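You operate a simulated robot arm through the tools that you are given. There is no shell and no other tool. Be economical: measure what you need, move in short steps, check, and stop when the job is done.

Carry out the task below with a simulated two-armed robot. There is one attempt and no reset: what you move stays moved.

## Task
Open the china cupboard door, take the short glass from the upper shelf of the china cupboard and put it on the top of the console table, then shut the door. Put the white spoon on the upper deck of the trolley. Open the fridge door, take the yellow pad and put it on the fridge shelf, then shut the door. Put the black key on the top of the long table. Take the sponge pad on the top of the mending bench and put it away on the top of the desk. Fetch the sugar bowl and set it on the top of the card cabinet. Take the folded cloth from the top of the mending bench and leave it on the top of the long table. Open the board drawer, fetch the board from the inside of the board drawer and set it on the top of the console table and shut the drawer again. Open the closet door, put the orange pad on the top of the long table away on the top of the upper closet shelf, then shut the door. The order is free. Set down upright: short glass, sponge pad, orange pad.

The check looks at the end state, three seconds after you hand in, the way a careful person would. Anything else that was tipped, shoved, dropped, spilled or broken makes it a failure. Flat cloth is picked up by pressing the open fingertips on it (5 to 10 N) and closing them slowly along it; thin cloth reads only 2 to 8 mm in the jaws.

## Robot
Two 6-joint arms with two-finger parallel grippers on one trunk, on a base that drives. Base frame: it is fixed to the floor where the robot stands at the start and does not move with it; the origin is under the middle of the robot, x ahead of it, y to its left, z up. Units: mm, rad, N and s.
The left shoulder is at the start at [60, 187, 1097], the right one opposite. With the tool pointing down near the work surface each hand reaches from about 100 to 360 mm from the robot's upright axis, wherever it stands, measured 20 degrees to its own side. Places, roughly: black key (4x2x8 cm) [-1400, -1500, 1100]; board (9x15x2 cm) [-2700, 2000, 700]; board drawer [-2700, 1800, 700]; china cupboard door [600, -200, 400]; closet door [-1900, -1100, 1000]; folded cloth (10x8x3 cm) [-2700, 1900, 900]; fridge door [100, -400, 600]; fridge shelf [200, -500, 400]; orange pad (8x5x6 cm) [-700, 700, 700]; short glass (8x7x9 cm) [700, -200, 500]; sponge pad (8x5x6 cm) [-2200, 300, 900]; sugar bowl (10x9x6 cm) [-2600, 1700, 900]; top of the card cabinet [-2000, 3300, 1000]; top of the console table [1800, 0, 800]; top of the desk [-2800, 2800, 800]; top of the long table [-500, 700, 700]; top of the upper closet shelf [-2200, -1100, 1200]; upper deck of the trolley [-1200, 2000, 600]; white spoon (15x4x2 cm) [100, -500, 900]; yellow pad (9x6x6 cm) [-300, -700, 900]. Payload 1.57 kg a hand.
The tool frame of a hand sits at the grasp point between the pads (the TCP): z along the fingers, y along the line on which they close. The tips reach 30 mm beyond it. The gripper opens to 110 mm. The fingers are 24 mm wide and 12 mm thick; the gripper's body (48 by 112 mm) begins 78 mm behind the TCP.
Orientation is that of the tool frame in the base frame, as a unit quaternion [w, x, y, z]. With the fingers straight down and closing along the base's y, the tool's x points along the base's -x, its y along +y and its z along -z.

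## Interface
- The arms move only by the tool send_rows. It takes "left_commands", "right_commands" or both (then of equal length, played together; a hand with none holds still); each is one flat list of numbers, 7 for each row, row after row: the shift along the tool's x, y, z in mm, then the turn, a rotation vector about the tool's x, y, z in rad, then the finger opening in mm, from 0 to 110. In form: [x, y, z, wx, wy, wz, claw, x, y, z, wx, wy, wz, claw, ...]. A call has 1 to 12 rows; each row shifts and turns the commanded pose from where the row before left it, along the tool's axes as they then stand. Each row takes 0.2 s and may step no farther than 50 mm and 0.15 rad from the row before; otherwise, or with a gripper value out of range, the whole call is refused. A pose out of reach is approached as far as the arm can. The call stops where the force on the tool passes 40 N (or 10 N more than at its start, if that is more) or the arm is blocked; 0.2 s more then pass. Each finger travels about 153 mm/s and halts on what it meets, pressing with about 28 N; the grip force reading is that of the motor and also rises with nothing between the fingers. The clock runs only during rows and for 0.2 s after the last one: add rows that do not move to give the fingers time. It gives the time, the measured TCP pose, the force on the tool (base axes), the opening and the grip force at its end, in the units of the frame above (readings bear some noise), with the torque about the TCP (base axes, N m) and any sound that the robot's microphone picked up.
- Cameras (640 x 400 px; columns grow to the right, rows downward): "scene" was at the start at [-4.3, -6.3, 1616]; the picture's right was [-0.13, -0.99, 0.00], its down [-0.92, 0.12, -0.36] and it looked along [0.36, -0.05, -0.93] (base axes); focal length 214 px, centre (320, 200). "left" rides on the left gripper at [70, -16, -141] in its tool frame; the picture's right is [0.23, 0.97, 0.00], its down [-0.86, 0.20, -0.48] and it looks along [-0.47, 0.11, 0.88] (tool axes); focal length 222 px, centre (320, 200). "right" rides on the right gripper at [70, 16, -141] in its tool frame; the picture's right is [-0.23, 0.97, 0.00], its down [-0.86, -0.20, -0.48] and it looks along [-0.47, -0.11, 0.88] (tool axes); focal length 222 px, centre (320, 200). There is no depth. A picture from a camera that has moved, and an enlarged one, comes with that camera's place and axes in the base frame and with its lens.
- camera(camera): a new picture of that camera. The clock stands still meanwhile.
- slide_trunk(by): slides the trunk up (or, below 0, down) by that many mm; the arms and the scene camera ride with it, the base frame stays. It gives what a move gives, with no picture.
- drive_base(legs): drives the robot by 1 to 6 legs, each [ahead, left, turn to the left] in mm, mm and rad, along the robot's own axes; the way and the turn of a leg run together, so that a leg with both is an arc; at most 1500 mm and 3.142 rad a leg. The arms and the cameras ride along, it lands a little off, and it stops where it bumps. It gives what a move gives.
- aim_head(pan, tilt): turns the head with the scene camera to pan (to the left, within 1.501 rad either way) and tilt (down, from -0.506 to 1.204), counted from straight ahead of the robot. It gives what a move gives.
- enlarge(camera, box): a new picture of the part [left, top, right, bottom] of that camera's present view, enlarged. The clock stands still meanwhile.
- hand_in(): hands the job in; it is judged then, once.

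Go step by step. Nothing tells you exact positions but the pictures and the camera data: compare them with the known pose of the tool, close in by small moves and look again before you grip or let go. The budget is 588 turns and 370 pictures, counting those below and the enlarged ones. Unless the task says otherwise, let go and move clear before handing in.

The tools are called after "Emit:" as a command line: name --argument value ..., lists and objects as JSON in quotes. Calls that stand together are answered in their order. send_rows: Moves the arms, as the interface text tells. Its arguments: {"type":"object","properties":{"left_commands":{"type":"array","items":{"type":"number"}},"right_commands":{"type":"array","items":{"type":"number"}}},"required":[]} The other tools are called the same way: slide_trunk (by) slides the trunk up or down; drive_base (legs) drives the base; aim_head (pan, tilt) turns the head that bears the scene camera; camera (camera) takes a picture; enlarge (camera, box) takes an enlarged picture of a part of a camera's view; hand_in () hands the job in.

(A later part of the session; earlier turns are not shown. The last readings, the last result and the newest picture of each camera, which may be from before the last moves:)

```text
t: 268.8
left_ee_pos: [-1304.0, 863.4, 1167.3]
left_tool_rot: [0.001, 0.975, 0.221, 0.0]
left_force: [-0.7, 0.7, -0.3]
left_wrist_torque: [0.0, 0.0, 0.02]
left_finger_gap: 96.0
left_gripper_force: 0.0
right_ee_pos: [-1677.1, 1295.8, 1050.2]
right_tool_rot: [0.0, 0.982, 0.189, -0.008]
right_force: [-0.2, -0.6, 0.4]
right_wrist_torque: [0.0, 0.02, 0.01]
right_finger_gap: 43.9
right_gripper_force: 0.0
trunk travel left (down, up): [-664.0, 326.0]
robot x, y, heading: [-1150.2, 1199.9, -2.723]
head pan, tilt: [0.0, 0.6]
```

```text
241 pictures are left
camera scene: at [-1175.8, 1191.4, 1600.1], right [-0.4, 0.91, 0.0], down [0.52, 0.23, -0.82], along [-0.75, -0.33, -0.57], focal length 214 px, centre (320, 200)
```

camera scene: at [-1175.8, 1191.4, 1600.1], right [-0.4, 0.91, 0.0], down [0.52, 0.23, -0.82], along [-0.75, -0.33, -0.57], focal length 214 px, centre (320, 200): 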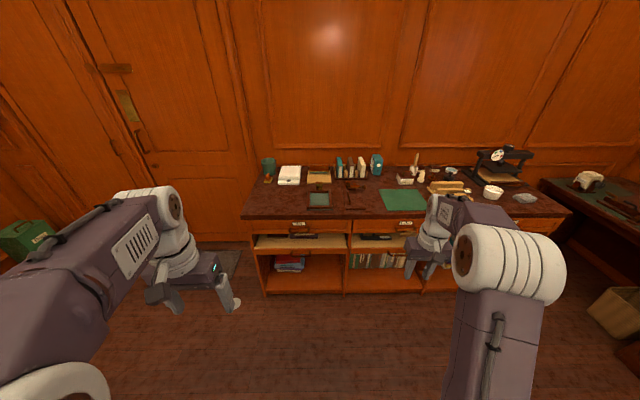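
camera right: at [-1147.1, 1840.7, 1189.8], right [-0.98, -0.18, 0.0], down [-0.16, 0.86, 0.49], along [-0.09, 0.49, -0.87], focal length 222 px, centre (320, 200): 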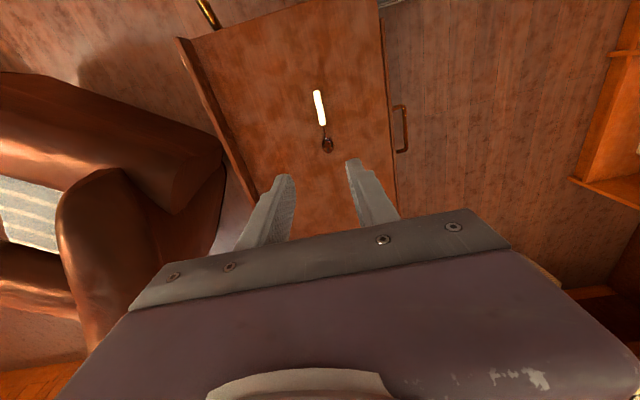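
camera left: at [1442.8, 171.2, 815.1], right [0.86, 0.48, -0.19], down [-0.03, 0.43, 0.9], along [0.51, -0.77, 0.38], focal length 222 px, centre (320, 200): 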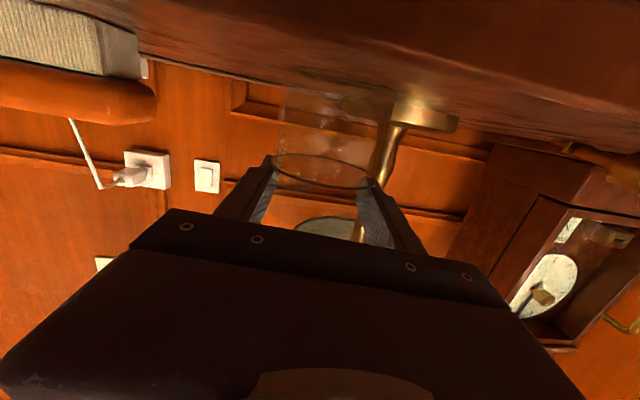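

The bowl, cloth and board drawer are at the right end of the bench. I drive there.

Emit:
drive_base --legs '[[400, 0, 0], [0, -1000, 0]]'

Emit:
aim_head --pan 0 --tilt 0.75

Emit:
camera --camera "scene"

```text
t: 276.1
left_ee_pos: [-2070.4, 1606.4, 1167.4]
left_tool_rot: [0.001, 0.974, 0.224, -0.001]
left_force: [-0.2, -0.8, -0.3]
left_wrist_torque: [-0.01, -0.03, 0.01]
left_finger_gap: 96.1
left_gripper_force: 0.0
right_ee_pos: [-2446.6, 2036.3, 1049.3]
right_tool_rot: [0.0, 0.981, 0.192, -0.008]
right_force: [-0.1, -0.3, 0.2]
right_wrist_torque: [0.01, 0.01, -0.03]
right_finger_gap: 43.8
right_gripper_force: 0.0
trunk travel left (down, up): [-664.0, 326.0]
robot x, y, heading: [-1914.6, 1946.9, -2.719]
head pan, tilt: [0.0, 0.6]
```

```text
t: 276.8
left_ee_pos: [-2069.7, 1606.0, 1168.1]
left_tool_rot: [0.001, 0.974, 0.224, 0.0]
left_force: [0.3, -0.1, 0.0]
left_wrist_torque: [0.01, 0.0, -0.02]
left_finger_gap: 96.3
left_gripper_force: 0.1
right_ee_pos: [-2445.1, 2035.9, 1048.5]
right_tool_rot: [0.0, 0.981, 0.193, -0.008]
right_force: [-0.2, -0.3, -0.4]
right_wrist_torque: [0.01, 0.03, 0.02]
right_finger_gap: 43.9
right_gripper_force: 0.0
trunk travel left (down, up): [-664.0, 326.0]
robot x, y, heading: [-1918.1, 1943.1, -2.72]
head pan, tilt: [0.0, 0.75]
```

```text
240 pictures are left
camera scene: at [-1939.4, 1936.9, 1587.3], right [-0.41, 0.91, 0.0], down [0.62, 0.28, -0.73], along [-0.67, -0.3, -0.68], focal length 214 px, centre (320, 200)
```

scene: 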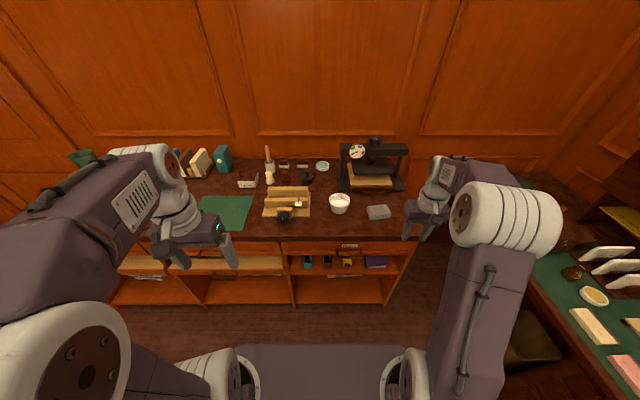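

Emit:
enlarge --camera "scene" --box '[240, 170, 440, 310]'

```text
2.86 times, centred on (340, 240) of scene
camera zoom: at [-1939.4, 1936.9, 1587.3], right [-0.41, 0.91, 0.0], down [0.62, 0.28, -0.73], along [-0.67, -0.3, -0.68], focal length 613 px, centre (263, 86)
```

zoom: 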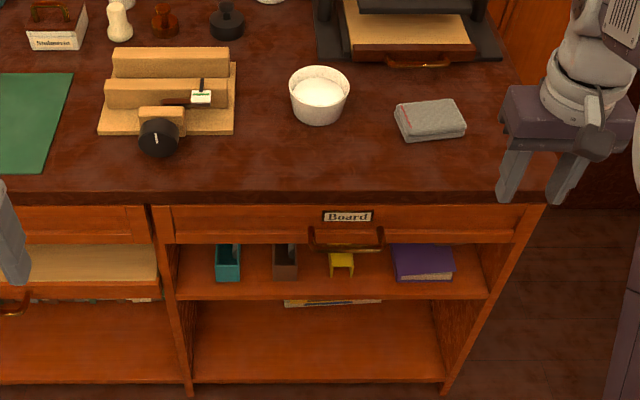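

The drawer labelled "Board" is right below; the open sugar bowl is at about (-2624,1730), the cloth at (-2674,1901). I take the bowl with the right hand from above first.

Emit:
drive_base --legs '[[0, 108, 0], [200, 0, 0]]'

Emit:
send_rows --right_commands '[0, 35, 0, 0, 0, 0, 110, 0, 35, 0, 0, 0, 0, 110, 0, 30, 0, 0, 0, 0, 110]'

Emit:
camera --camera "right"

Emit:
camera --camera "scene"

```text
t: 279.1
left_ee_pos: [-2207.7, 1424.6, 1168.5]
left_tool_rot: [0.0, 0.974, 0.226, -0.002]
left_force: [-0.3, 0.4, 0.4]
left_wrist_torque: [0.04, 0.01, 0.04]
left_finger_gap: 95.9
left_gripper_force: 0.0
right_ee_pos: [-2583.9, 1853.5, 1050.3]
right_tool_rot: [0.0, 0.981, 0.193, -0.009]
right_force: [0.6, -0.4, 0.6]
right_wrist_torque: [0.0, 0.02, -0.03]
right_finger_gap: 44.2
right_gripper_force: 0.1
trunk travel left (down, up): [-664.0, 326.0]
robot x, y, heading: [-2056.0, 1764.8, -2.718]
head pan, tilt: [0.0, 0.75]
```

```text
t: 279.9
left_ee_pos: [-2206.8, 1424.0, 1167.7]
left_tool_rot: [0.001, 0.974, 0.226, 0.0]
left_force: [-0.8, 0.3, 0.6]
left_wrist_torque: [0.01, 0.01, 0.0]
left_finger_gap: 96.1
left_gripper_force: 0.0
right_ee_pos: [-2545.7, 1759.2, 1050.9]
right_tool_rot: [0.0, 0.981, 0.193, -0.009]
right_force: [-0.1, 0.6, 0.7]
right_wrist_torque: [0.0, -0.01, 0.01]
right_finger_gap: 110.2
right_gripper_force: 0.1
trunk travel left (down, up): [-664.0, 326.0]
robot x, y, heading: [-2055.7, 1762.8, -2.719]
head pan, tilt: [0.0, 0.75]
```

```text
238 pictures are left
camera right: at [-2473.1, 1770.9, 1190.9], right [0.16, -0.99, 0.0], down [-0.86, -0.14, 0.49], along [-0.49, -0.08, -0.87], focal length 222 px, centre (320, 200)
```

right: 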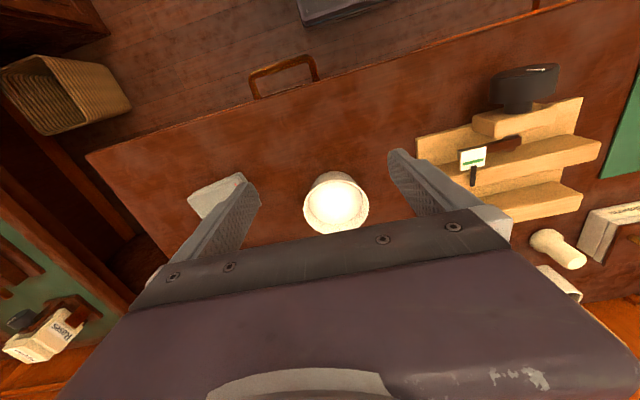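

```text
237 pictures are left
camera scene: at [-2076.8, 1755.7, 1587.2], right [-0.41, 0.91, 0.0], down [0.62, 0.28, -0.73], along [-0.67, -0.3, -0.68], focal length 214 px, centre (320, 200)
```

scene: 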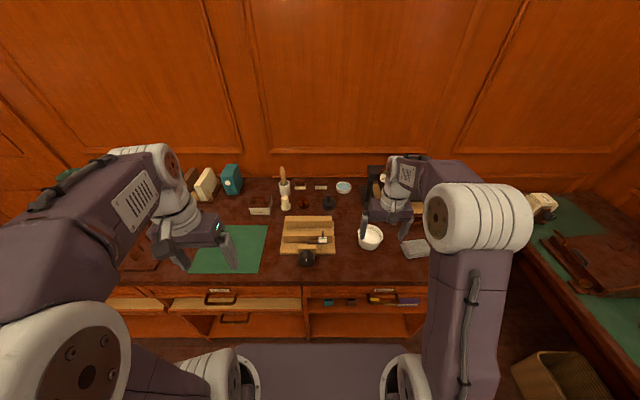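

The bowl's centre is at (-2627,1724). I drive 70 ahead, finish alignment with the arm, and descend partway.

Emit:
drive_base --legs '[[70, 0, 0]]'

Emit:
send_rows --right_commands '[-18, 0, 30, 0, 0, 0, 110, 0, 0, 30, 0, 0, 0, 110, 0, 0, 20, 0, 0, 0, 110]'

Emit:
camera --camera "right"

```text
t: 281.0
left_ee_pos: [-2269.6, 1395.4, 1168.7]
left_tool_rot: [0.001, 0.974, 0.226, -0.001]
left_force: [0.1, -0.8, 0.4]
left_wrist_torque: [-0.01, 0.01, -0.02]
left_finger_gap: 96.0
left_gripper_force: 0.1
right_ee_pos: [-2609.4, 1730.6, 1050.9]
right_tool_rot: [0.0, 0.981, 0.193, -0.008]
right_force: [0.5, 0.6, -0.1]
right_wrist_torque: [-0.02, 0.02, -0.01]
right_finger_gap: 110.1
right_gripper_force: 0.2
trunk travel left (down, up): [-664.0, 326.0]
robot x, y, heading: [-2119.9, 1735.6, -2.714]
head pan, tilt: [0.0, 0.75]
```

```text
t: 281.8
left_ee_pos: [-2271.0, 1395.3, 1168.2]
left_tool_rot: [0.002, 0.974, 0.226, -0.001]
left_force: [-0.1, -0.5, 0.1]
left_wrist_torque: [-0.02, 0.01, 0.03]
left_finger_gap: 96.3
left_gripper_force: 0.1
right_ee_pos: [-2628.7, 1724.5, 972.3]
right_tool_rot: [0.0, 0.981, 0.194, -0.009]
right_force: [-1.0, -0.3, 0.3]
right_wrist_torque: [-0.01, -0.01, 0.02]
right_finger_gap: 109.8
right_gripper_force: 0.1
trunk travel left (down, up): [-664.0, 326.0]
robot x, y, heading: [-2121.0, 1736.5, -2.713]
head pan, tilt: [0.0, 0.75]
```

```text
236 pictures are left
camera right: at [-2556.6, 1737.9, 1111.9], right [0.16, -0.99, 0.0], down [-0.86, -0.14, 0.49], along [-0.49, -0.08, -0.87], focal length 222 px, centre (320, 200)
```

right: 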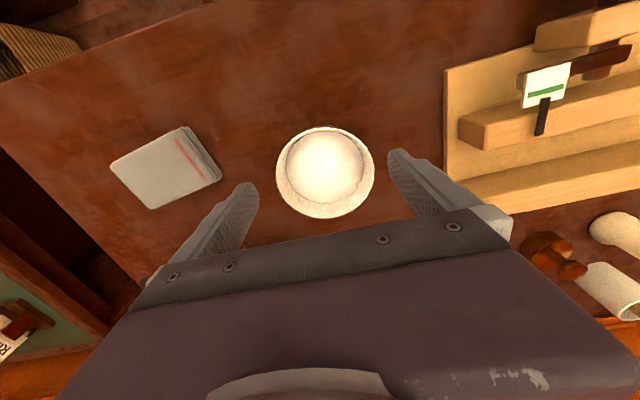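

Bowl centred (rim z≈915). I descend to TCP z≈905 and close.

Emit:
send_rows --right_commands '[-8, 0, 20, 0, 0, 0, 110, 0, 0, 20, 0, 0, 0, 110, 0, 0, 15, 0, 0, 0, 110, 0, 0, 12, 0, 0, 0, 110]'

Emit:
camera --camera "right"

```text
t: 282.8
left_ee_pos: [-2271.2, 1396.2, 1168.7]
left_tool_rot: [0.002, 0.974, 0.226, -0.001]
left_force: [0.4, 0.4, -0.5]
left_wrist_torque: [0.04, 0.0, 0.02]
left_finger_gap: 96.0
left_gripper_force: 0.1
right_ee_pos: [-2635.4, 1719.8, 904.1]
right_tool_rot: [0.0, 0.981, 0.193, -0.009]
right_force: [0.4, 0.5, 0.3]
right_wrist_torque: [0.02, 0.02, 0.01]
right_finger_gap: 109.8
right_gripper_force: 0.1
trunk travel left (down, up): [-664.0, 326.0]
robot x, y, heading: [-2119.5, 1732.1, -2.715]
head pan, tilt: [0.0, 0.75]
```

```text
235 pictures are left
camera right: at [-2563.0, 1732.6, 1044.4], right [0.16, -0.99, 0.0], down [-0.86, -0.14, 0.49], along [-0.49, -0.08, -0.87], focal length 222 px, centre (320, 200)
```

right: 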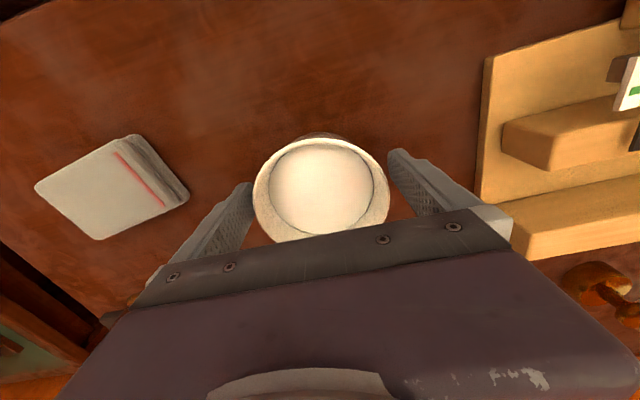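

Emit:
send_rows --right_commands '[0, 0, 0, 0, 0, 0, 104, 0, 0, 0, 0, 0, 0, 98, 0, 0, 0, 0, 0, 0, 92, 0, 0, 0, 0, 0, 0, 86, 0, 0, 0, 0, 0, 0, 80, 0, 0, 0, 0, 0, 0, 74, 0, 0, 0, 0, 0, 0, 74]'

Emit:
send_rows --right_commands '[0, 0, -10, 0, 0, 0, 70, 0, 0, -20, 0, 0, 0, 70, 0, 0, -30, 0, 0, 0, 70]'

Emit:
camera --camera "right"

```text
t: 284.4
left_ee_pos: [-2270.1, 1396.0, 1168.0]
left_tool_rot: [0.002, 0.974, 0.225, -0.001]
left_force: [0.9, 0.7, 0.7]
left_wrist_torque: [0.01, -0.02, 0.01]
left_finger_gap: 96.1
left_gripper_force: 0.2
right_ee_pos: [-2634.4, 1721.2, 904.2]
right_tool_rot: [0.0, 0.981, 0.194, -0.009]
right_force: [0.1, 1.0, -0.2]
right_wrist_torque: [-0.04, -0.12, 0.07]
right_finger_gap: 91.3
right_gripper_force: 27.9
trunk travel left (down, up): [-664.0, 326.0]
robot x, y, heading: [-2119.7, 1733.2, -2.717]
head pan, tilt: [0.0, 0.75]
```

```text
t: 285.2
left_ee_pos: [-2270.5, 1395.1, 1168.1]
left_tool_rot: [0.001, 0.974, 0.226, -0.001]
left_force: [-0.2, 0.8, -0.4]
left_wrist_torque: [0.01, 0.03, -0.01]
left_finger_gap: 95.7
left_gripper_force: 0.1
right_ee_pos: [-2635.0, 1720.2, 964.6]
right_tool_rot: [-0.001, 0.981, 0.194, -0.008]
right_force: [-0.3, 0.4, -1.6]
right_wrist_torque: [0.01, -0.06, -0.02]
right_finger_gap: 90.7
right_gripper_force: 27.8
trunk travel left (down, up): [-664.0, 326.0]
robot x, y, heading: [-2121.4, 1731.3, -2.714]
head pan, tilt: [0.0, 0.75]
```

```text
234 pictures are left
camera right: at [-2563.1, 1732.9, 1105.2], right [0.16, -0.99, 0.0], down [-0.86, -0.14, 0.49], along [-0.49, -0.08, -0.87], focal length 222 px, centre (320, 200)
```

right: 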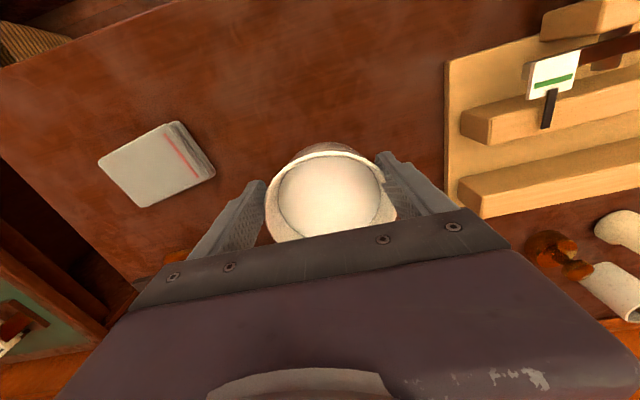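

The bowl is lifted level. I raise the trunk, back off, turn right toward the card cabinet.

Emit:
slide_trunk --by 170

Emit:
drive_base --legs '[[-400, 0, 0], [0, 0, -1.57]]'

Emit:
aim_head --pan 0 --tilt 0.6

Emit:
camera --camera "scene"

```text
t: 287.1
left_ee_pos: [-2270.5, 1395.7, 1338.8]
left_tool_rot: [0.001, 0.974, 0.226, 0.0]
left_force: [-0.3, 0.1, -0.3]
left_wrist_torque: [0.0, 0.03, 0.02]
left_finger_gap: 95.8
left_gripper_force: 0.0
right_ee_pos: [-2635.5, 1720.6, 1135.0]
right_tool_rot: [0.0, 0.981, 0.193, -0.008]
right_force: [-0.2, -0.4, -2.0]
right_wrist_torque: [0.03, -0.03, -0.03]
right_finger_gap: 90.6
right_gripper_force: 27.4
trunk travel left (down, up): [-834.0, 156.0]
robot x, y, heading: [-2121.5, 1738.5, -2.713]
head pan, tilt: [0.0, 0.75]
```

```text
t: 293.5
left_ee_pos: [-2091.5, 2063.7, 1338.5]
left_tool_rot: [0.0, 0.841, -0.541, 0.0]
left_force: [-0.9, -0.7, -0.1]
left_wrist_torque: [-0.04, -0.03, -0.05]
left_finger_gap: 96.0
left_gripper_force: 0.1
right_ee_pos: [-1755.6, 2418.5, 1133.8]
right_tool_rot: [-0.007, 0.822, -0.569, -0.005]
right_force: [-0.1, 0.4, -1.7]
right_wrist_torque: [-0.04, -0.03, 0.0]
right_finger_gap: 90.5
right_gripper_force: 28.2
trunk travel left (down, up): [-834.0, 156.0]
robot x, y, heading: [-1752.5, 1902.6, 1.97]
head pan, tilt: [0.0, 0.75]
```

```text
t: 294.2
left_ee_pos: [-2091.2, 2063.3, 1337.7]
left_tool_rot: [0.0, 0.841, -0.542, -0.002]
left_force: [-0.5, -0.5, -0.1]
left_wrist_torque: [-0.03, 0.0, 0.01]
left_finger_gap: 96.1
left_gripper_force: 0.0
right_ee_pos: [-1756.0, 2418.7, 1134.6]
right_tool_rot: [-0.006, 0.822, -0.569, -0.006]
right_force: [0.0, -0.7, -1.1]
right_wrist_torque: [-0.03, -0.01, -0.01]
right_finger_gap: 90.4
right_gripper_force: 28.1
trunk travel left (down, up): [-834.0, 156.0]
robot x, y, heading: [-1753.1, 1900.7, 1.969]
head pan, tilt: [0.0, 0.6]
```

```text
233 pictures are left
camera scene: at [-1765.6, 1930.0, 1770.1], right [0.92, 0.39, 0.0], down [0.22, -0.52, -0.82], along [-0.32, 0.76, -0.57], focal length 214 px, centre (320, 200)
```

scene: 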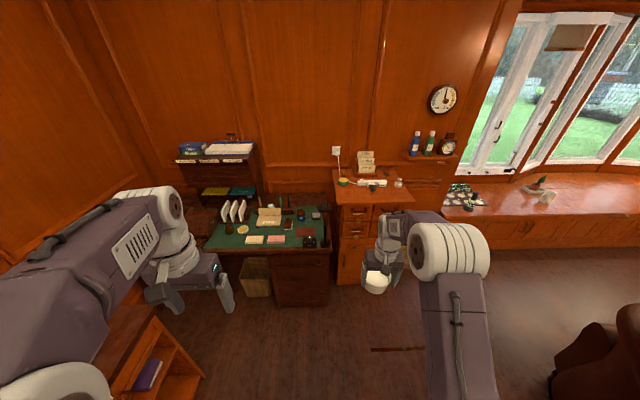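

Emit:
enlarge --camera "scene" --box '[310, 130, 440, 230]'

```text
4.00 times, centred on (375, 180) of scene
camera zoom: at [-1765.6, 1930.0, 1770.1], right [0.92, 0.39, 0.0], down [0.22, -0.52, -0.82], along [-0.32, 0.76, -0.57], focal length 858 px, centre (100, 280)
```

zoom: 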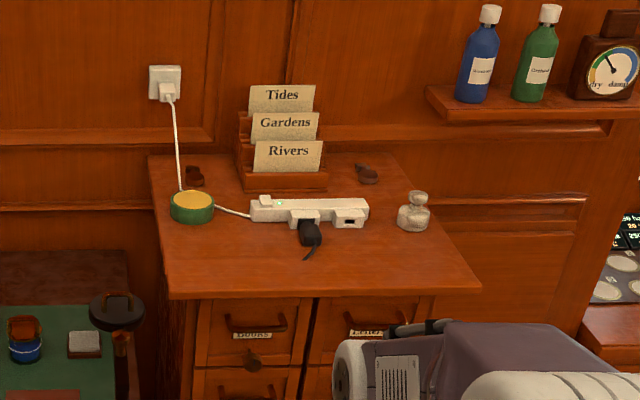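

A free spot is on the cabinet's front left, about (-2020,3090). I drive ahead 600 and check.

Emit:
drive_base --legs '[[600, -10, 0.01]]'

Emit:
camera --camera "right"

Emit:
camera --camera "scene"

```text
t: 297.6
left_ee_pos: [-2318.6, 2617.7, 1338.2]
left_tool_rot: [0.0, 0.843, -0.538, -0.002]
left_force: [-0.2, 0.7, -0.1]
left_wrist_torque: [0.04, -0.03, 0.01]
left_finger_gap: 96.1
left_gripper_force: 0.0
right_ee_pos: [-1987.9, 2976.9, 1135.0]
right_tool_rot: [-0.006, 0.825, -0.566, -0.006]
right_force: [-0.4, -0.1, -1.8]
right_wrist_torque: [-0.01, -0.04, 0.04]
right_finger_gap: 90.4
right_gripper_force: 27.5
trunk travel left (down, up): [-834.0, 156.0]
robot x, y, heading: [-1984.4, 2463.2, 1.979]
head pan, tilt: [0.0, 0.6]
```

```text
231 pictures are left
camera right: at [-1977.6, 2903.6, 1275.2], right [-0.99, -0.14, 0.0], down [-0.12, 0.86, 0.49], along [-0.07, 0.49, -0.87], focal length 222 px, centre (320, 200)
```

right: 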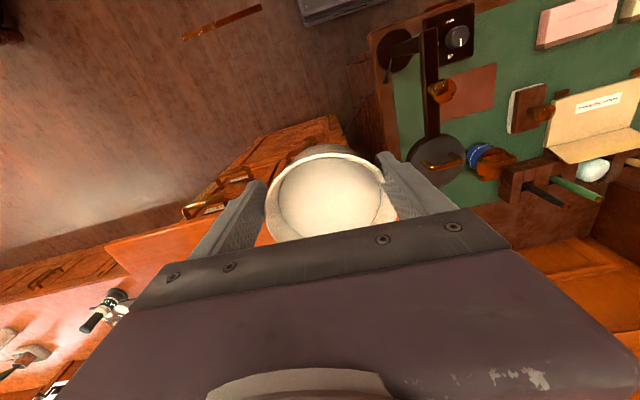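

```text
230 pictures are left
camera scene: at [-1992.6, 2486.8, 1770.1], right [0.92, 0.4, 0.0], down [0.22, -0.52, -0.83], along [-0.33, 0.76, -0.56], focal length 214 px, centre (320, 200)
```

scene: 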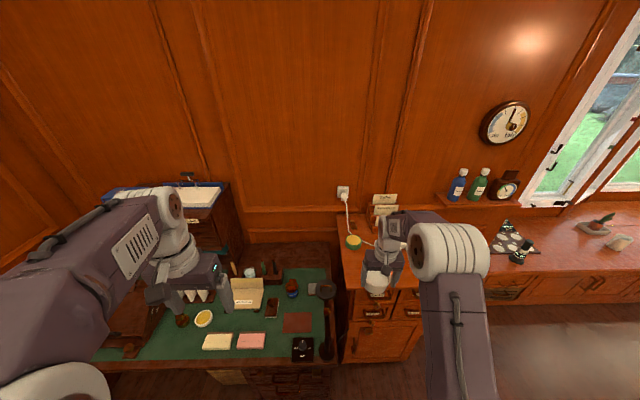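

I go 128 mm further and then lower with force watch.

Emit:
drive_base --legs '[[128, 0, 0]]'

Emit:
slide_trunk --by -60

Emit:
camera --camera "right"

Emit:
enlarge --camera "scene" --box '[300, 180, 460, 310]'

```text
t: 298.9
left_ee_pos: [-2369.1, 2731.6, 1336.4]
left_tool_rot: [0.002, 0.846, -0.533, 0.0]
left_force: [-0.6, 1.0, -0.6]
left_wrist_torque: [-0.09, -0.05, -0.01]
left_finger_gap: 96.1
left_gripper_force: 0.1
right_ee_pos: [-2040.6, 3091.1, 1132.1]
right_tool_rot: [-0.005, 0.827, -0.562, -0.002]
right_force: [-0.2, 0.6, -2.8]
right_wrist_torque: [-0.12, -0.04, -0.04]
right_finger_gap: 90.1
right_gripper_force: 27.7
trunk travel left (down, up): [-834.0, 156.0]
robot x, y, heading: [-2030.0, 2569.1, 1.991]
head pan, tilt: [0.0, 0.6]
stopped in leg 1: the robot was blocked; the commanded pose is now the measured one
```

```text
t: 299.9
left_ee_pos: [-2365.1, 2724.0, 1278.0]
left_tool_rot: [0.001, 0.846, -0.534, -0.003]
left_force: [0.7, 0.1, 1.2]
left_wrist_torque: [0.0, 0.02, 0.0]
left_finger_gap: 96.1
left_gripper_force: 0.0
right_ee_pos: [-2036.7, 3086.3, 1074.9]
right_tool_rot: [-0.007, 0.828, -0.561, -0.006]
right_force: [0.4, 0.6, -3.0]
right_wrist_torque: [-0.01, -0.05, -0.01]
right_finger_gap: 90.0
right_gripper_force: 27.8
trunk travel left (down, up): [-774.0, 216.0]
robot x, y, heading: [-2029.8, 2572.4, 1.987]
head pan, tilt: [0.0, 0.6]
```

```text
229 pictures are left
camera right: at [-2026.7, 3013.1, 1215.3], right [-0.99, -0.15, 0.0], down [-0.13, 0.86, 0.49], along [-0.07, 0.49, -0.87], focal length 222 px, centre (320, 200)
```

right: 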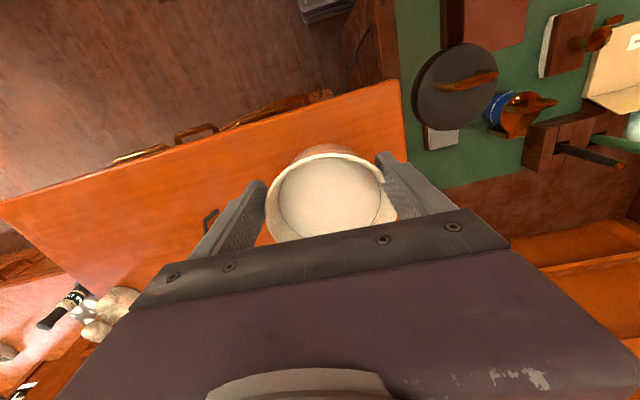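

```text
3.08 times, centred on (380, 245) of scene
camera zoom: at [-2037.7, 2596.1, 1710.2], right [0.91, 0.4, 0.0], down [0.23, -0.52, -0.83], along [-0.33, 0.76, -0.56], focal length 660 px, centre (135, 62)
```

zoom: 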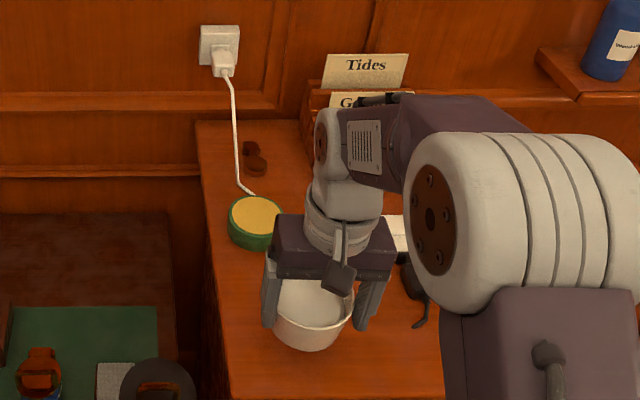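

The bowl is a bit near the front edge; I move the arm 40 mm further in, 10 mm right, and lower to contact.

Emit:
send_rows --right_commands '[-20, -5, 0, 0, 0, 0, 70, -20, -5, 0, 0, 0, 0, 70, 0, 0, 8, 0, 0, 0, 70, 0, 0, 8, 0, 0, 0, 70, 0, 0, 6, 0, 0, 0, 70, 0, 0, 5, 0, 0, 0, 70]'

Emit:
camera --camera "right"

```text
t: 301.3
left_ee_pos: [-2365.5, 2725.4, 1278.2]
left_tool_rot: [0.001, 0.846, -0.533, -0.002]
left_force: [0.4, -0.4, 0.5]
left_wrist_torque: [0.04, 0.01, 0.03]
left_finger_gap: 95.9
left_gripper_force: 0.1
right_ee_pos: [-2043.4, 3128.1, 1048.0]
right_tool_rot: [-0.006, 0.828, -0.561, -0.006]
right_force: [-0.5, -0.6, -2.1]
right_wrist_torque: [-0.05, 0.01, 0.02]
right_finger_gap: 90.1
right_gripper_force: 28.3
trunk travel left (down, up): [-774.0, 216.0]
robot x, y, heading: [-2029.2, 2569.5, 1.986]
head pan, tilt: [0.0, 0.6]
```

```text
227 pictures are left
camera right: at [-2033.0, 3056.2, 1188.0], right [-0.99, -0.15, 0.0], down [-0.13, 0.86, 0.49], along [-0.07, 0.49, -0.87], focal length 222 px, centre (320, 200)
```

right: 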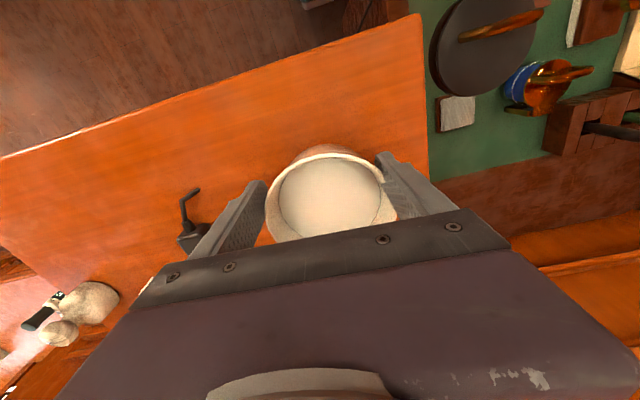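

Emit:
send_rows --right_commands '[0, 0, 5, 0, 0, 0, 70, 0, 0, 5, 0, 0, 0, 70, 0, 0, 5, 0, 0, 0, 70, 0, 0, 5, 0, 0, 0, 70, 0, 0, 5, 0, 0, 0, 70, 0, 0, 5, 0, 0, 0, 70, 0, 0, 5, 0, 0, 0, 70, 0, 0, 5, 0, 0, 0, 70]'

Emit:
camera --camera "right"

```text
t: 302.5
left_ee_pos: [-2364.3, 2721.4, 1278.6]
left_tool_rot: [-0.001, 0.846, -0.534, -0.002]
left_force: [-0.1, -0.1, 0.6]
left_wrist_torque: [0.01, -0.03, -0.01]
left_finger_gap: 96.2
left_gripper_force: 0.1
right_ee_pos: [-2042.8, 3128.0, 1033.3]
right_tool_rot: [-0.01, 0.827, -0.561, -0.009]
right_force: [5.2, -8.4, 22.7]
right_wrist_torque: [-0.51, 0.72, 0.37]
right_finger_gap: 89.5
right_gripper_force: 28.4
trunk travel left (down, up): [-774.0, 216.0]
robot x, y, heading: [-2030.0, 2571.0, 1.982]
head pan, tilt: [0.0, 0.6]
stopped in row 5 (right hand): the force on the tool passed its limit (the readings are from after the stop); the commanded pose is now the measured one
```

```text
226 pictures are left
camera right: at [-2032.4, 3053.5, 1171.5], right [-0.99, -0.15, 0.0], down [-0.13, 0.85, 0.5], along [-0.08, 0.5, -0.86], focal length 222 px, centre (320, 200)
```

right: 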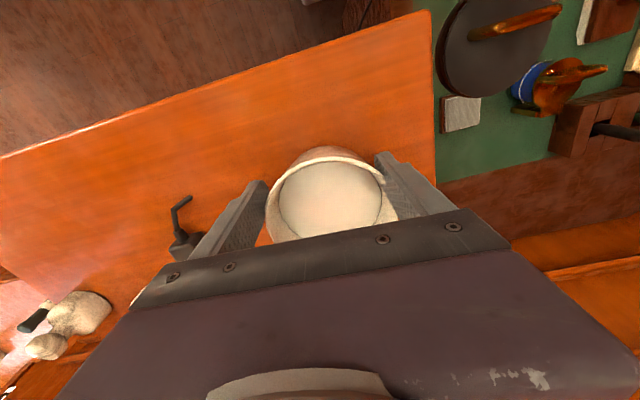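

Contact. I release gradually and lift.

Emit:
send_rows --right_commands '[0, 0, -2, 0, 0, 0, 88, 0, 0, 0, 0, 0, 0, 92, 0, 0, 0, 0, 0, 0, 97, 0, 0, 0, 0, 0, 0, 103, 0, 0, 0, 0, 0, 0, 110, 0, 0, 0, 0, 0, 0, 110, 0, 0, -20, 0, 0, 0, 110, 0, 0, -40, 0, 0, 0, 110, 0, 0, -40, 0, 0, 0, 110]'

Emit:
camera --camera "right"

```text
t: 304.5
left_ee_pos: [-2365.9, 2724.7, 1278.0]
left_tool_rot: [0.001, 0.845, -0.534, -0.002]
left_force: [0.1, 0.0, -0.8]
left_wrist_torque: [0.04, 0.01, -0.02]
left_finger_gap: 95.8
left_gripper_force: 0.0
right_ee_pos: [-2044.2, 3127.2, 1132.5]
right_tool_rot: [-0.009, 0.828, -0.561, -0.01]
right_force: [0.4, 0.0, 1.2]
right_wrist_torque: [0.0, 0.07, 0.03]
right_finger_gap: 110.0
right_gripper_force: 0.1
trunk travel left (down, up): [-774.0, 216.0]
robot x, y, heading: [-2025.4, 2571.0, 1.983]
head pan, tilt: [0.0, 0.6]
```

```text
225 pictures are left
camera right: at [-2033.4, 3052.9, 1273.1], right [-0.99, -0.15, 0.0], down [-0.13, 0.86, 0.5], along [-0.08, 0.5, -0.87], focal length 222 px, centre (320, 200)
```

right: 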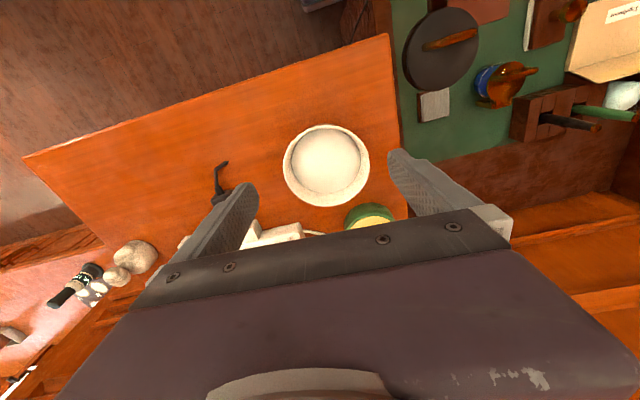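

The bowl is placed. I look at the desk now to choose the sponge's spot.

Emit:
aim_head --pan 0.5 --tilt 0.8

Emit:
camera --camera "scene"

```text
t: 305.4
left_ee_pos: [-2365.5, 2725.1, 1277.7]
left_tool_rot: [0.001, 0.846, -0.534, -0.002]
left_force: [0.8, -1.0, 1.0]
left_wrist_torque: [-0.04, 0.01, 0.01]
left_finger_gap: 96.0
left_gripper_force: 0.0
right_ee_pos: [-2044.8, 3129.1, 1132.0]
right_tool_rot: [-0.009, 0.827, -0.562, -0.009]
right_force: [0.3, -0.9, -0.5]
right_wrist_torque: [0.0, 0.01, 0.02]
right_finger_gap: 110.4
right_gripper_force: 0.2
trunk travel left (down, up): [-774.0, 216.0]
robot x, y, heading: [-2029.2, 2571.5, 1.985]
head pan, tilt: [0.499, 0.799]
```

```text
224 pictures are left
camera scene: at [-2066.4, 2566.2, 1693.3], right [0.61, 0.79, 0.0], down [0.57, -0.44, -0.7], along [-0.55, 0.43, -0.72], focal length 214 px, centre (320, 200)
```

scene: 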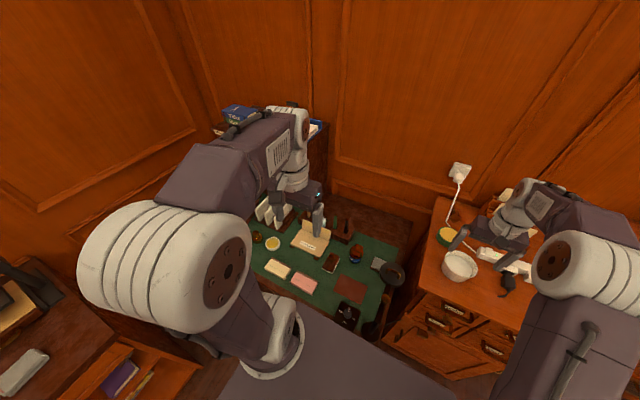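

I drive back to the aisle, face the bench and go to its left end for the sponge pad.

Emit:
drive_base --legs '[[-480, 0, 0], [0, 0, 1.57], [0, 1480, 0]]'

Emit:
aim_head --pan 0 --tilt 0.6

Emit:
camera --camera "scene"

```text
t: 318.9
left_ee_pos: [-1416.1, 450.4, 1278.3]
left_tool_rot: [0.001, 0.976, 0.218, 0.0]
left_force: [-0.9, 0.5, -0.2]
left_wrist_torque: [0.0, 0.0, -0.02]
left_finger_gap: 96.0
left_gripper_force: 0.0
right_ee_pos: [-1816.5, 775.6, 1133.0]
right_tool_rot: [0.0, 0.983, 0.186, -0.012]
right_force: [0.6, 0.2, -0.2]
right_wrist_torque: [-0.04, -0.01, -0.02]
right_finger_gap: 110.0
right_gripper_force: 0.0
trunk travel left (down, up): [-774.0, 216.0]
robot x, y, heading: [-1257.0, 787.5, -2.732]
head pan, tilt: [0.499, 0.799]
```

```text
t: 319.9
left_ee_pos: [-1414.7, 450.9, 1279.8]
left_tool_rot: [0.002, 0.976, 0.217, 0.0]
left_force: [-0.6, 0.0, -0.2]
left_wrist_torque: [-0.04, -0.02, -0.01]
left_finger_gap: 96.3
left_gripper_force: 0.1
right_ee_pos: [-1815.2, 775.6, 1132.8]
right_tool_rot: [0.0, 0.982, 0.186, -0.012]
right_force: [0.2, 0.1, -0.7]
right_wrist_torque: [-0.02, 0.02, 0.01]
right_finger_gap: 110.0
right_gripper_force: 0.1
trunk travel left (down, up): [-774.0, 216.0]
robot x, y, heading: [-1258.0, 793.1, -2.73]
head pan, tilt: [0.0, 0.6]
```

```text
223 pictures are left
camera scene: at [-1284.5, 777.8, 1710.1], right [-0.4, 0.92, 0.0], down [0.52, 0.23, -0.82], along [-0.76, -0.33, -0.57], focal length 214 px, centre (320, 200)
```

scene: 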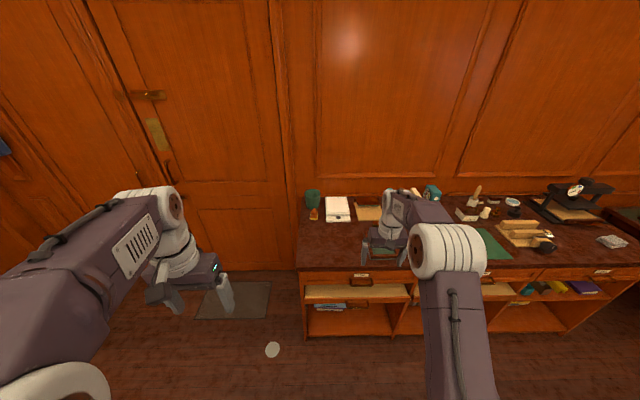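

Emit:
enlarge --camera "scene" --box '[290, 170, 410, 260]'

```text
4.44 times, centred on (350, 215) of scene
camera zoom: at [-1284.5, 777.8, 1710.1], right [-0.4, 0.92, 0.0], down [0.52, 0.23, -0.82], along [-0.76, -0.33, -0.57], focal length 953 px, centre (187, 133)
```

zoom: 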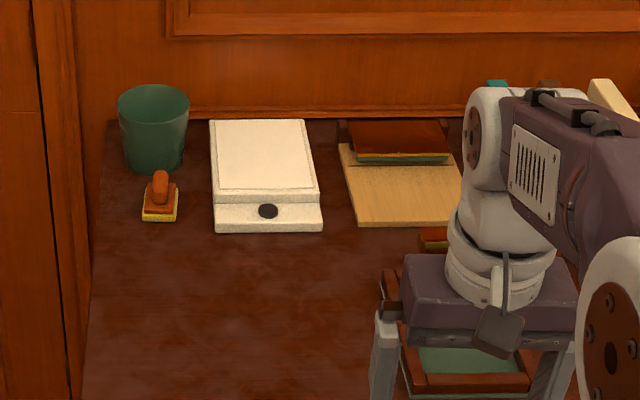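

The sponge pad (wood back, yellow sponge) is at about (-2206,338), deep on the bench near its left end. I test how far the right arm reaches forward.

Emit:
send_rows --right_commands '[-40, 0, 20, 0, 0, 0, 110, -40, 0, 20, 0, 0, 0, 110, -40, 0, 20, 0, 0, 0, 110, -40, 0, 20, 0, 0, 0, 110]'

```text
t: 320.9
left_ee_pos: [-1415.1, 451.3, 1278.4]
left_tool_rot: [0.003, 0.976, 0.218, 0.0]
left_force: [0.5, -0.5, -0.3]
left_wrist_torque: [-0.01, -0.01, 0.02]
left_finger_gap: 96.1
left_gripper_force: 0.1
right_ee_pos: [-1897.1, 743.0, 1047.1]
right_tool_rot: [0.0, 0.982, 0.186, -0.013]
right_force: [-1.1, 0.8, 0.4]
right_wrist_torque: [-0.02, -0.01, 0.01]
right_finger_gap: 110.1
right_gripper_force: 0.0
right hand out of reach, approached as far as the arm can: row 3, 4
trunk travel left (down, up): [-774.0, 216.0]
robot x, y, heading: [-1260.6, 787.2, -2.729]
head pan, tilt: [0.0, 0.6]
```

Reach is about 600 mm. I add a slight forward tilt and drive left/ahead toward the pad.

Emit:
send_rows --right_commands '[0, 0, 0, 0, -0.1, 0, 90, 0, 0, 0, 0, -0.1, 0, 90]'

Emit:
drive_base --legs '[[0, 248, 0], [300, 0, 0]]'

Emit:
camera --camera "right"

Emit:
camera --camera "scene"

```text
t: 321.5
left_ee_pos: [-1414.1, 451.8, 1278.1]
left_tool_rot: [0.002, 0.976, 0.217, -0.002]
left_force: [0.4, -0.7, 0.1]
left_wrist_torque: [-0.03, 0.05, -0.03]
left_finger_gap: 96.0
left_gripper_force: 0.0
right_ee_pos: [-1896.0, 743.9, 1049.2]
right_tool_rot: [0.018, 0.976, 0.184, -0.111]
right_force: [0.7, 0.4, 0.4]
right_wrist_torque: [0.01, -0.01, 0.01]
right_finger_gap: 90.2
right_gripper_force: 0.0
trunk travel left (down, up): [-774.0, 216.0]
robot x, y, heading: [-1260.9, 787.7, -2.735]
head pan, tilt: [0.0, 0.6]
```

```text
t: 324.9
left_ee_pos: [-1594.0, 104.8, 1278.0]
left_tool_rot: [0.002, 0.977, 0.215, -0.002]
left_force: [-0.3, 0.5, -0.6]
left_wrist_torque: [0.0, 0.0, -0.02]
left_finger_gap: 96.2
left_gripper_force: 0.0
right_ee_pos: [-2075.4, 399.4, 1049.1]
right_tool_rot: [0.018, 0.977, 0.183, -0.112]
right_force: [0.0, -0.1, -0.5]
right_wrist_torque: [-0.01, 0.02, 0.02]
right_finger_gap: 90.1
right_gripper_force: 0.1
trunk travel left (down, up): [-774.0, 216.0]
robot x, y, heading: [-1436.5, 442.9, -2.732]
head pan, tilt: [0.0, 0.6]
```

```text
221 pictures are left
camera right: at [-1976.8, 419.8, 1171.4], right [0.14, -0.99, 0.05], down [-0.75, -0.08, 0.66], along [-0.65, -0.13, -0.75], focal length 222 px, centre (320, 200)
```

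right: 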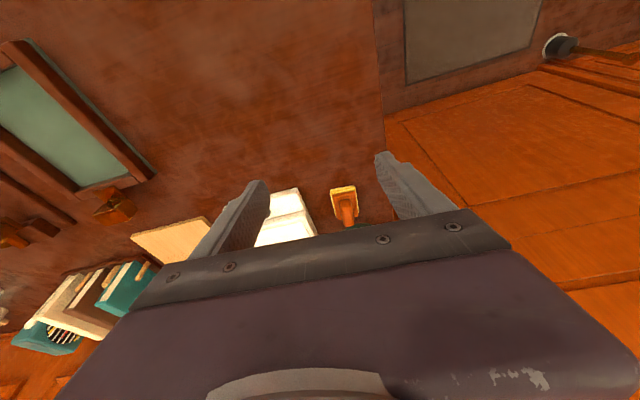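

```text
220 pictures are left
camera scene: at [-1461.0, 432.1, 1710.2], right [-0.4, 0.92, 0.0], down [0.52, 0.22, -0.83], along [-0.76, -0.33, -0.56], focal length 214 px, centre (320, 200)
```

scene: 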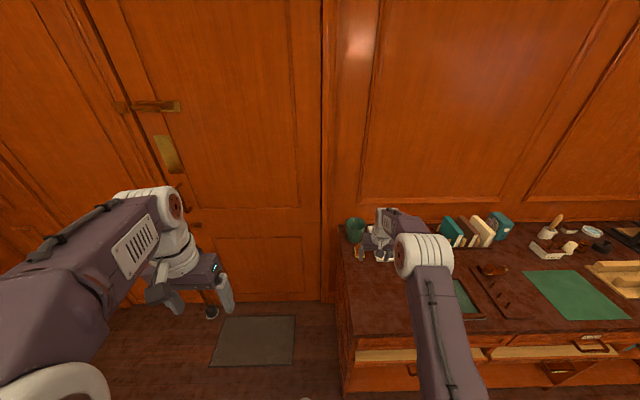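

The pad is at about (-2213,333), 150 mm further in. I lower the trunk, drive 115 ahead.

Emit:
slide_trunk --by -85

Emit:
drive_base --legs '[[115, 0, 0]]'

Emit:
camera --camera "right"

```text
t: 326.1
left_ee_pos: [-1595.7, 103.7, 1194.6]
left_tool_rot: [0.002, 0.976, 0.216, 0.0]
left_force: [0.4, 0.3, 0.5]
left_wrist_torque: [0.03, 0.04, 0.01]
left_finger_gap: 96.2
left_gripper_force: 0.0
right_ee_pos: [-2076.5, 398.6, 963.1]
right_tool_rot: [0.018, 0.977, 0.183, -0.111]
right_force: [-0.1, 0.2, 0.3]
right_wrist_torque: [-0.02, -0.02, 0.01]
right_finger_gap: 90.0
right_gripper_force: 0.0
trunk travel left (down, up): [-689.0, 301.0]
robot x, y, heading: [-1436.9, 440.0, -2.735]
head pan, tilt: [0.0, 0.6]
```

```text
t: 327.3
left_ee_pos: [-1697.8, 60.5, 1193.1]
left_tool_rot: [0.001, 0.977, 0.215, -0.002]
left_force: [0.2, 0.0, 0.0]
left_wrist_torque: [0.01, -0.01, 0.0]
left_finger_gap: 96.2
left_gripper_force: 0.2
right_ee_pos: [-2178.5, 354.2, 962.5]
right_tool_rot: [0.018, 0.977, 0.182, -0.111]
right_force: [-0.3, 0.5, 0.6]
right_wrist_torque: [0.0, 0.02, 0.0]
right_finger_gap: 90.0
right_gripper_force: 0.1
trunk travel left (down, up): [-689.0, 301.0]
robot x, y, heading: [-1536.5, 395.6, -2.74]
head pan, tilt: [0.0, 0.6]
```

```text
219 pictures are left
camera right: at [-2080.9, 375.1, 1086.0], right [0.14, -0.99, 0.05], down [-0.75, -0.08, 0.66], along [-0.65, -0.13, -0.75], focal length 222 px, centre (320, 200)
```

right: 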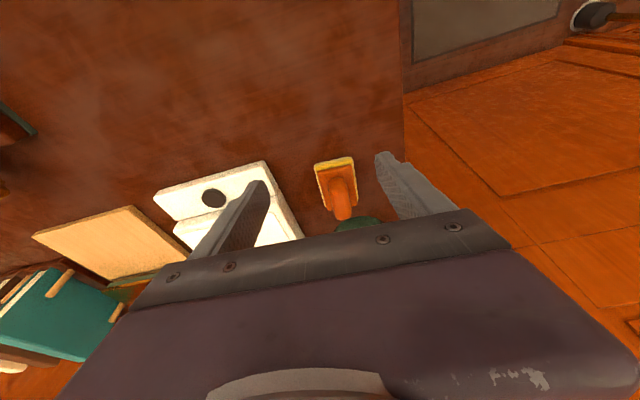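

The ridge is ~36 mm ahead and 12 mm left of the approach axis. I correct and descend partway.

Emit:
send_rows --right_commands '[-18, 6, 0, 0, 0, 0, 80, -18, 6, 0, 0, 0, 0, 80, 0, 0, 30, 0, 0, 0, 80]'

Emit:
enlarge --camera "right" --box '[220, 80, 460, 260]'

```text
t: 328.1
left_ee_pos: [-1698.9, 60.5, 1193.6]
left_tool_rot: [0.003, 0.976, 0.216, 0.0]
left_force: [-0.5, -0.1, -0.1]
left_wrist_torque: [0.0, -0.03, -0.02]
left_finger_gap: 96.3
left_gripper_force: 0.0
right_ee_pos: [-2216.0, 328.7, 939.6]
right_tool_rot: [0.02, 0.977, 0.183, -0.11]
right_force: [-0.8, -0.1, 0.3]
right_wrist_torque: [-0.01, -0.03, 0.02]
right_finger_gap: 80.0
right_gripper_force: 0.1
trunk travel left (down, up): [-689.0, 301.0]
robot x, y, heading: [-1538.0, 396.6, -2.734]
head pan, tilt: [0.0, 0.6]
```

```text
2.22 times, centred on (340, 170) of right
camera zoom: at [-2117.9, 349.9, 1062.7], right [0.14, -0.99, 0.05], down [-0.75, -0.08, 0.66], along [-0.65, -0.13, -0.75], focal length 494 px, centre (276, 267)
```

zoom: 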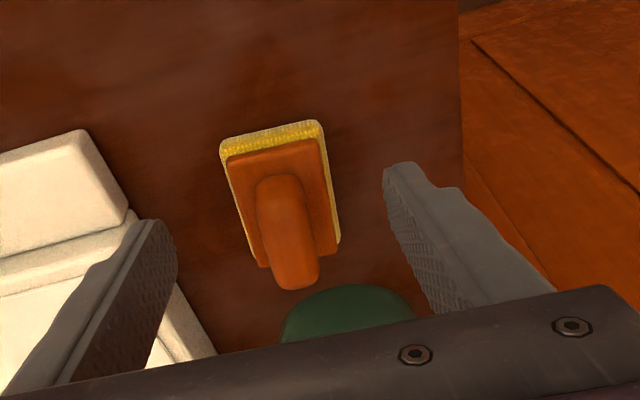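

Clear. I narrow the opening to 68 (to avoid the scale), descend to the pad and close.

Emit:
send_rows --right_commands '[-4, 2, 15, 0, 0, 0, 68, 0, 0, 15, 0, 0, 0, 68, 0, 0, 10, 0, 0, 0, 68, 0, 0, 6, 0, 0, 0, 68]'

Emit:
enlarge --camera "right" --box '[220, 80, 460, 260]'

```text
t: 329.1
left_ee_pos: [-1698.6, 60.6, 1192.8]
left_tool_rot: [0.002, 0.976, 0.216, -0.001]
left_force: [-0.2, -0.2, -0.3]
left_wrist_torque: [0.01, -0.03, -0.02]
left_finger_gap: 96.0
left_gripper_force: 0.1
right_ee_pos: [-2220.5, 323.0, 898.5]
right_tool_rot: [0.019, 0.977, 0.182, -0.11]
right_force: [0.3, -0.6, 0.2]
right_wrist_torque: [0.01, -0.01, 0.01]
right_finger_gap: 68.0
right_gripper_force: 0.1
right hand out of reach, approached as far as the arm can: row 3
trunk travel left (down, up): [-689.0, 301.0]
robot x, y, heading: [-1536.6, 391.7, -2.733]
head pan, tilt: [0.0, 0.6]
```

```text
2.22 times, centred on (340, 170) of right
camera zoom: at [-2123.6, 344.1, 1020.6], right [0.14, -0.99, 0.05], down [-0.75, -0.08, 0.66], along [-0.65, -0.13, -0.75], focal length 494 px, centre (276, 267)
```

zoom: 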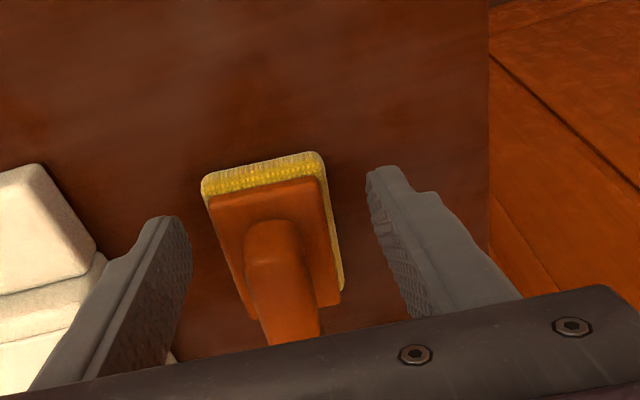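

Emit:
send_rows --right_commands '[0, 0, 0, 0, 0, 0, 58, 0, 0, 0, 0, 0, 0, 50, 0, 0, 0, 0, 0, 0, 40, 0, 0, 0, 0, 0, 0, 35, 0, 0, 0, 0, 0, 0, 35]'

Emit:
slide_trunk --by 60

Emit:
camera --camera "right"

```text
t: 330.3
left_ee_pos: [-1698.5, 59.5, 1193.5]
left_tool_rot: [0.002, 0.976, 0.216, 0.0]
left_force: [0.2, 0.6, 0.1]
left_wrist_torque: [0.0, -0.01, 0.0]
left_finger_gap: 96.3
left_gripper_force: 0.0
right_ee_pos: [-2221.1, 323.4, 899.3]
right_tool_rot: [0.018, 0.977, 0.182, -0.111]
right_force: [-0.9, 0.5, 0.3]
right_wrist_torque: [-0.04, 0.03, 0.0]
right_finger_gap: 41.2
right_gripper_force: 28.5
trunk travel left (down, up): [-689.0, 301.0]
robot x, y, heading: [-1542.3, 397.1, -2.735]
head pan, tilt: [0.0, 0.6]
```

```text
t: 331.3
left_ee_pos: [-1698.9, 60.6, 1254.2]
left_tool_rot: [0.002, 0.976, 0.216, 0.0]
left_force: [0.2, 0.8, -0.5]
left_wrist_torque: [-0.01, 0.01, -0.05]
left_finger_gap: 96.1
left_gripper_force: 0.1
right_ee_pos: [-2220.7, 324.1, 958.6]
right_tool_rot: [0.018, 0.977, 0.183, -0.11]
right_force: [0.1, -0.3, -1.1]
right_wrist_torque: [-0.01, -0.02, 0.0]
right_finger_gap: 41.0
right_gripper_force: 27.9
trunk travel left (down, up): [-749.0, 241.0]
robot x, y, heading: [-1540.5, 398.5, -2.736]
head pan, tilt: [0.0, 0.6]
```

```text
216 pictures are left
camera right: at [-2123.4, 344.2, 1080.9], right [0.14, -0.99, 0.05], down [-0.75, -0.08, 0.66], along [-0.65, -0.13, -0.75], focal length 222 px, centre (320, 200)
```

right: 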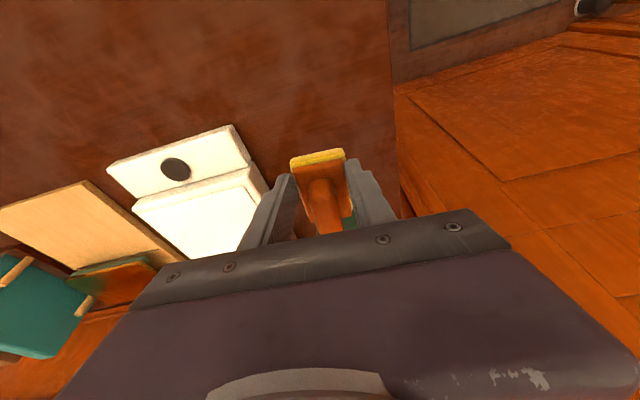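

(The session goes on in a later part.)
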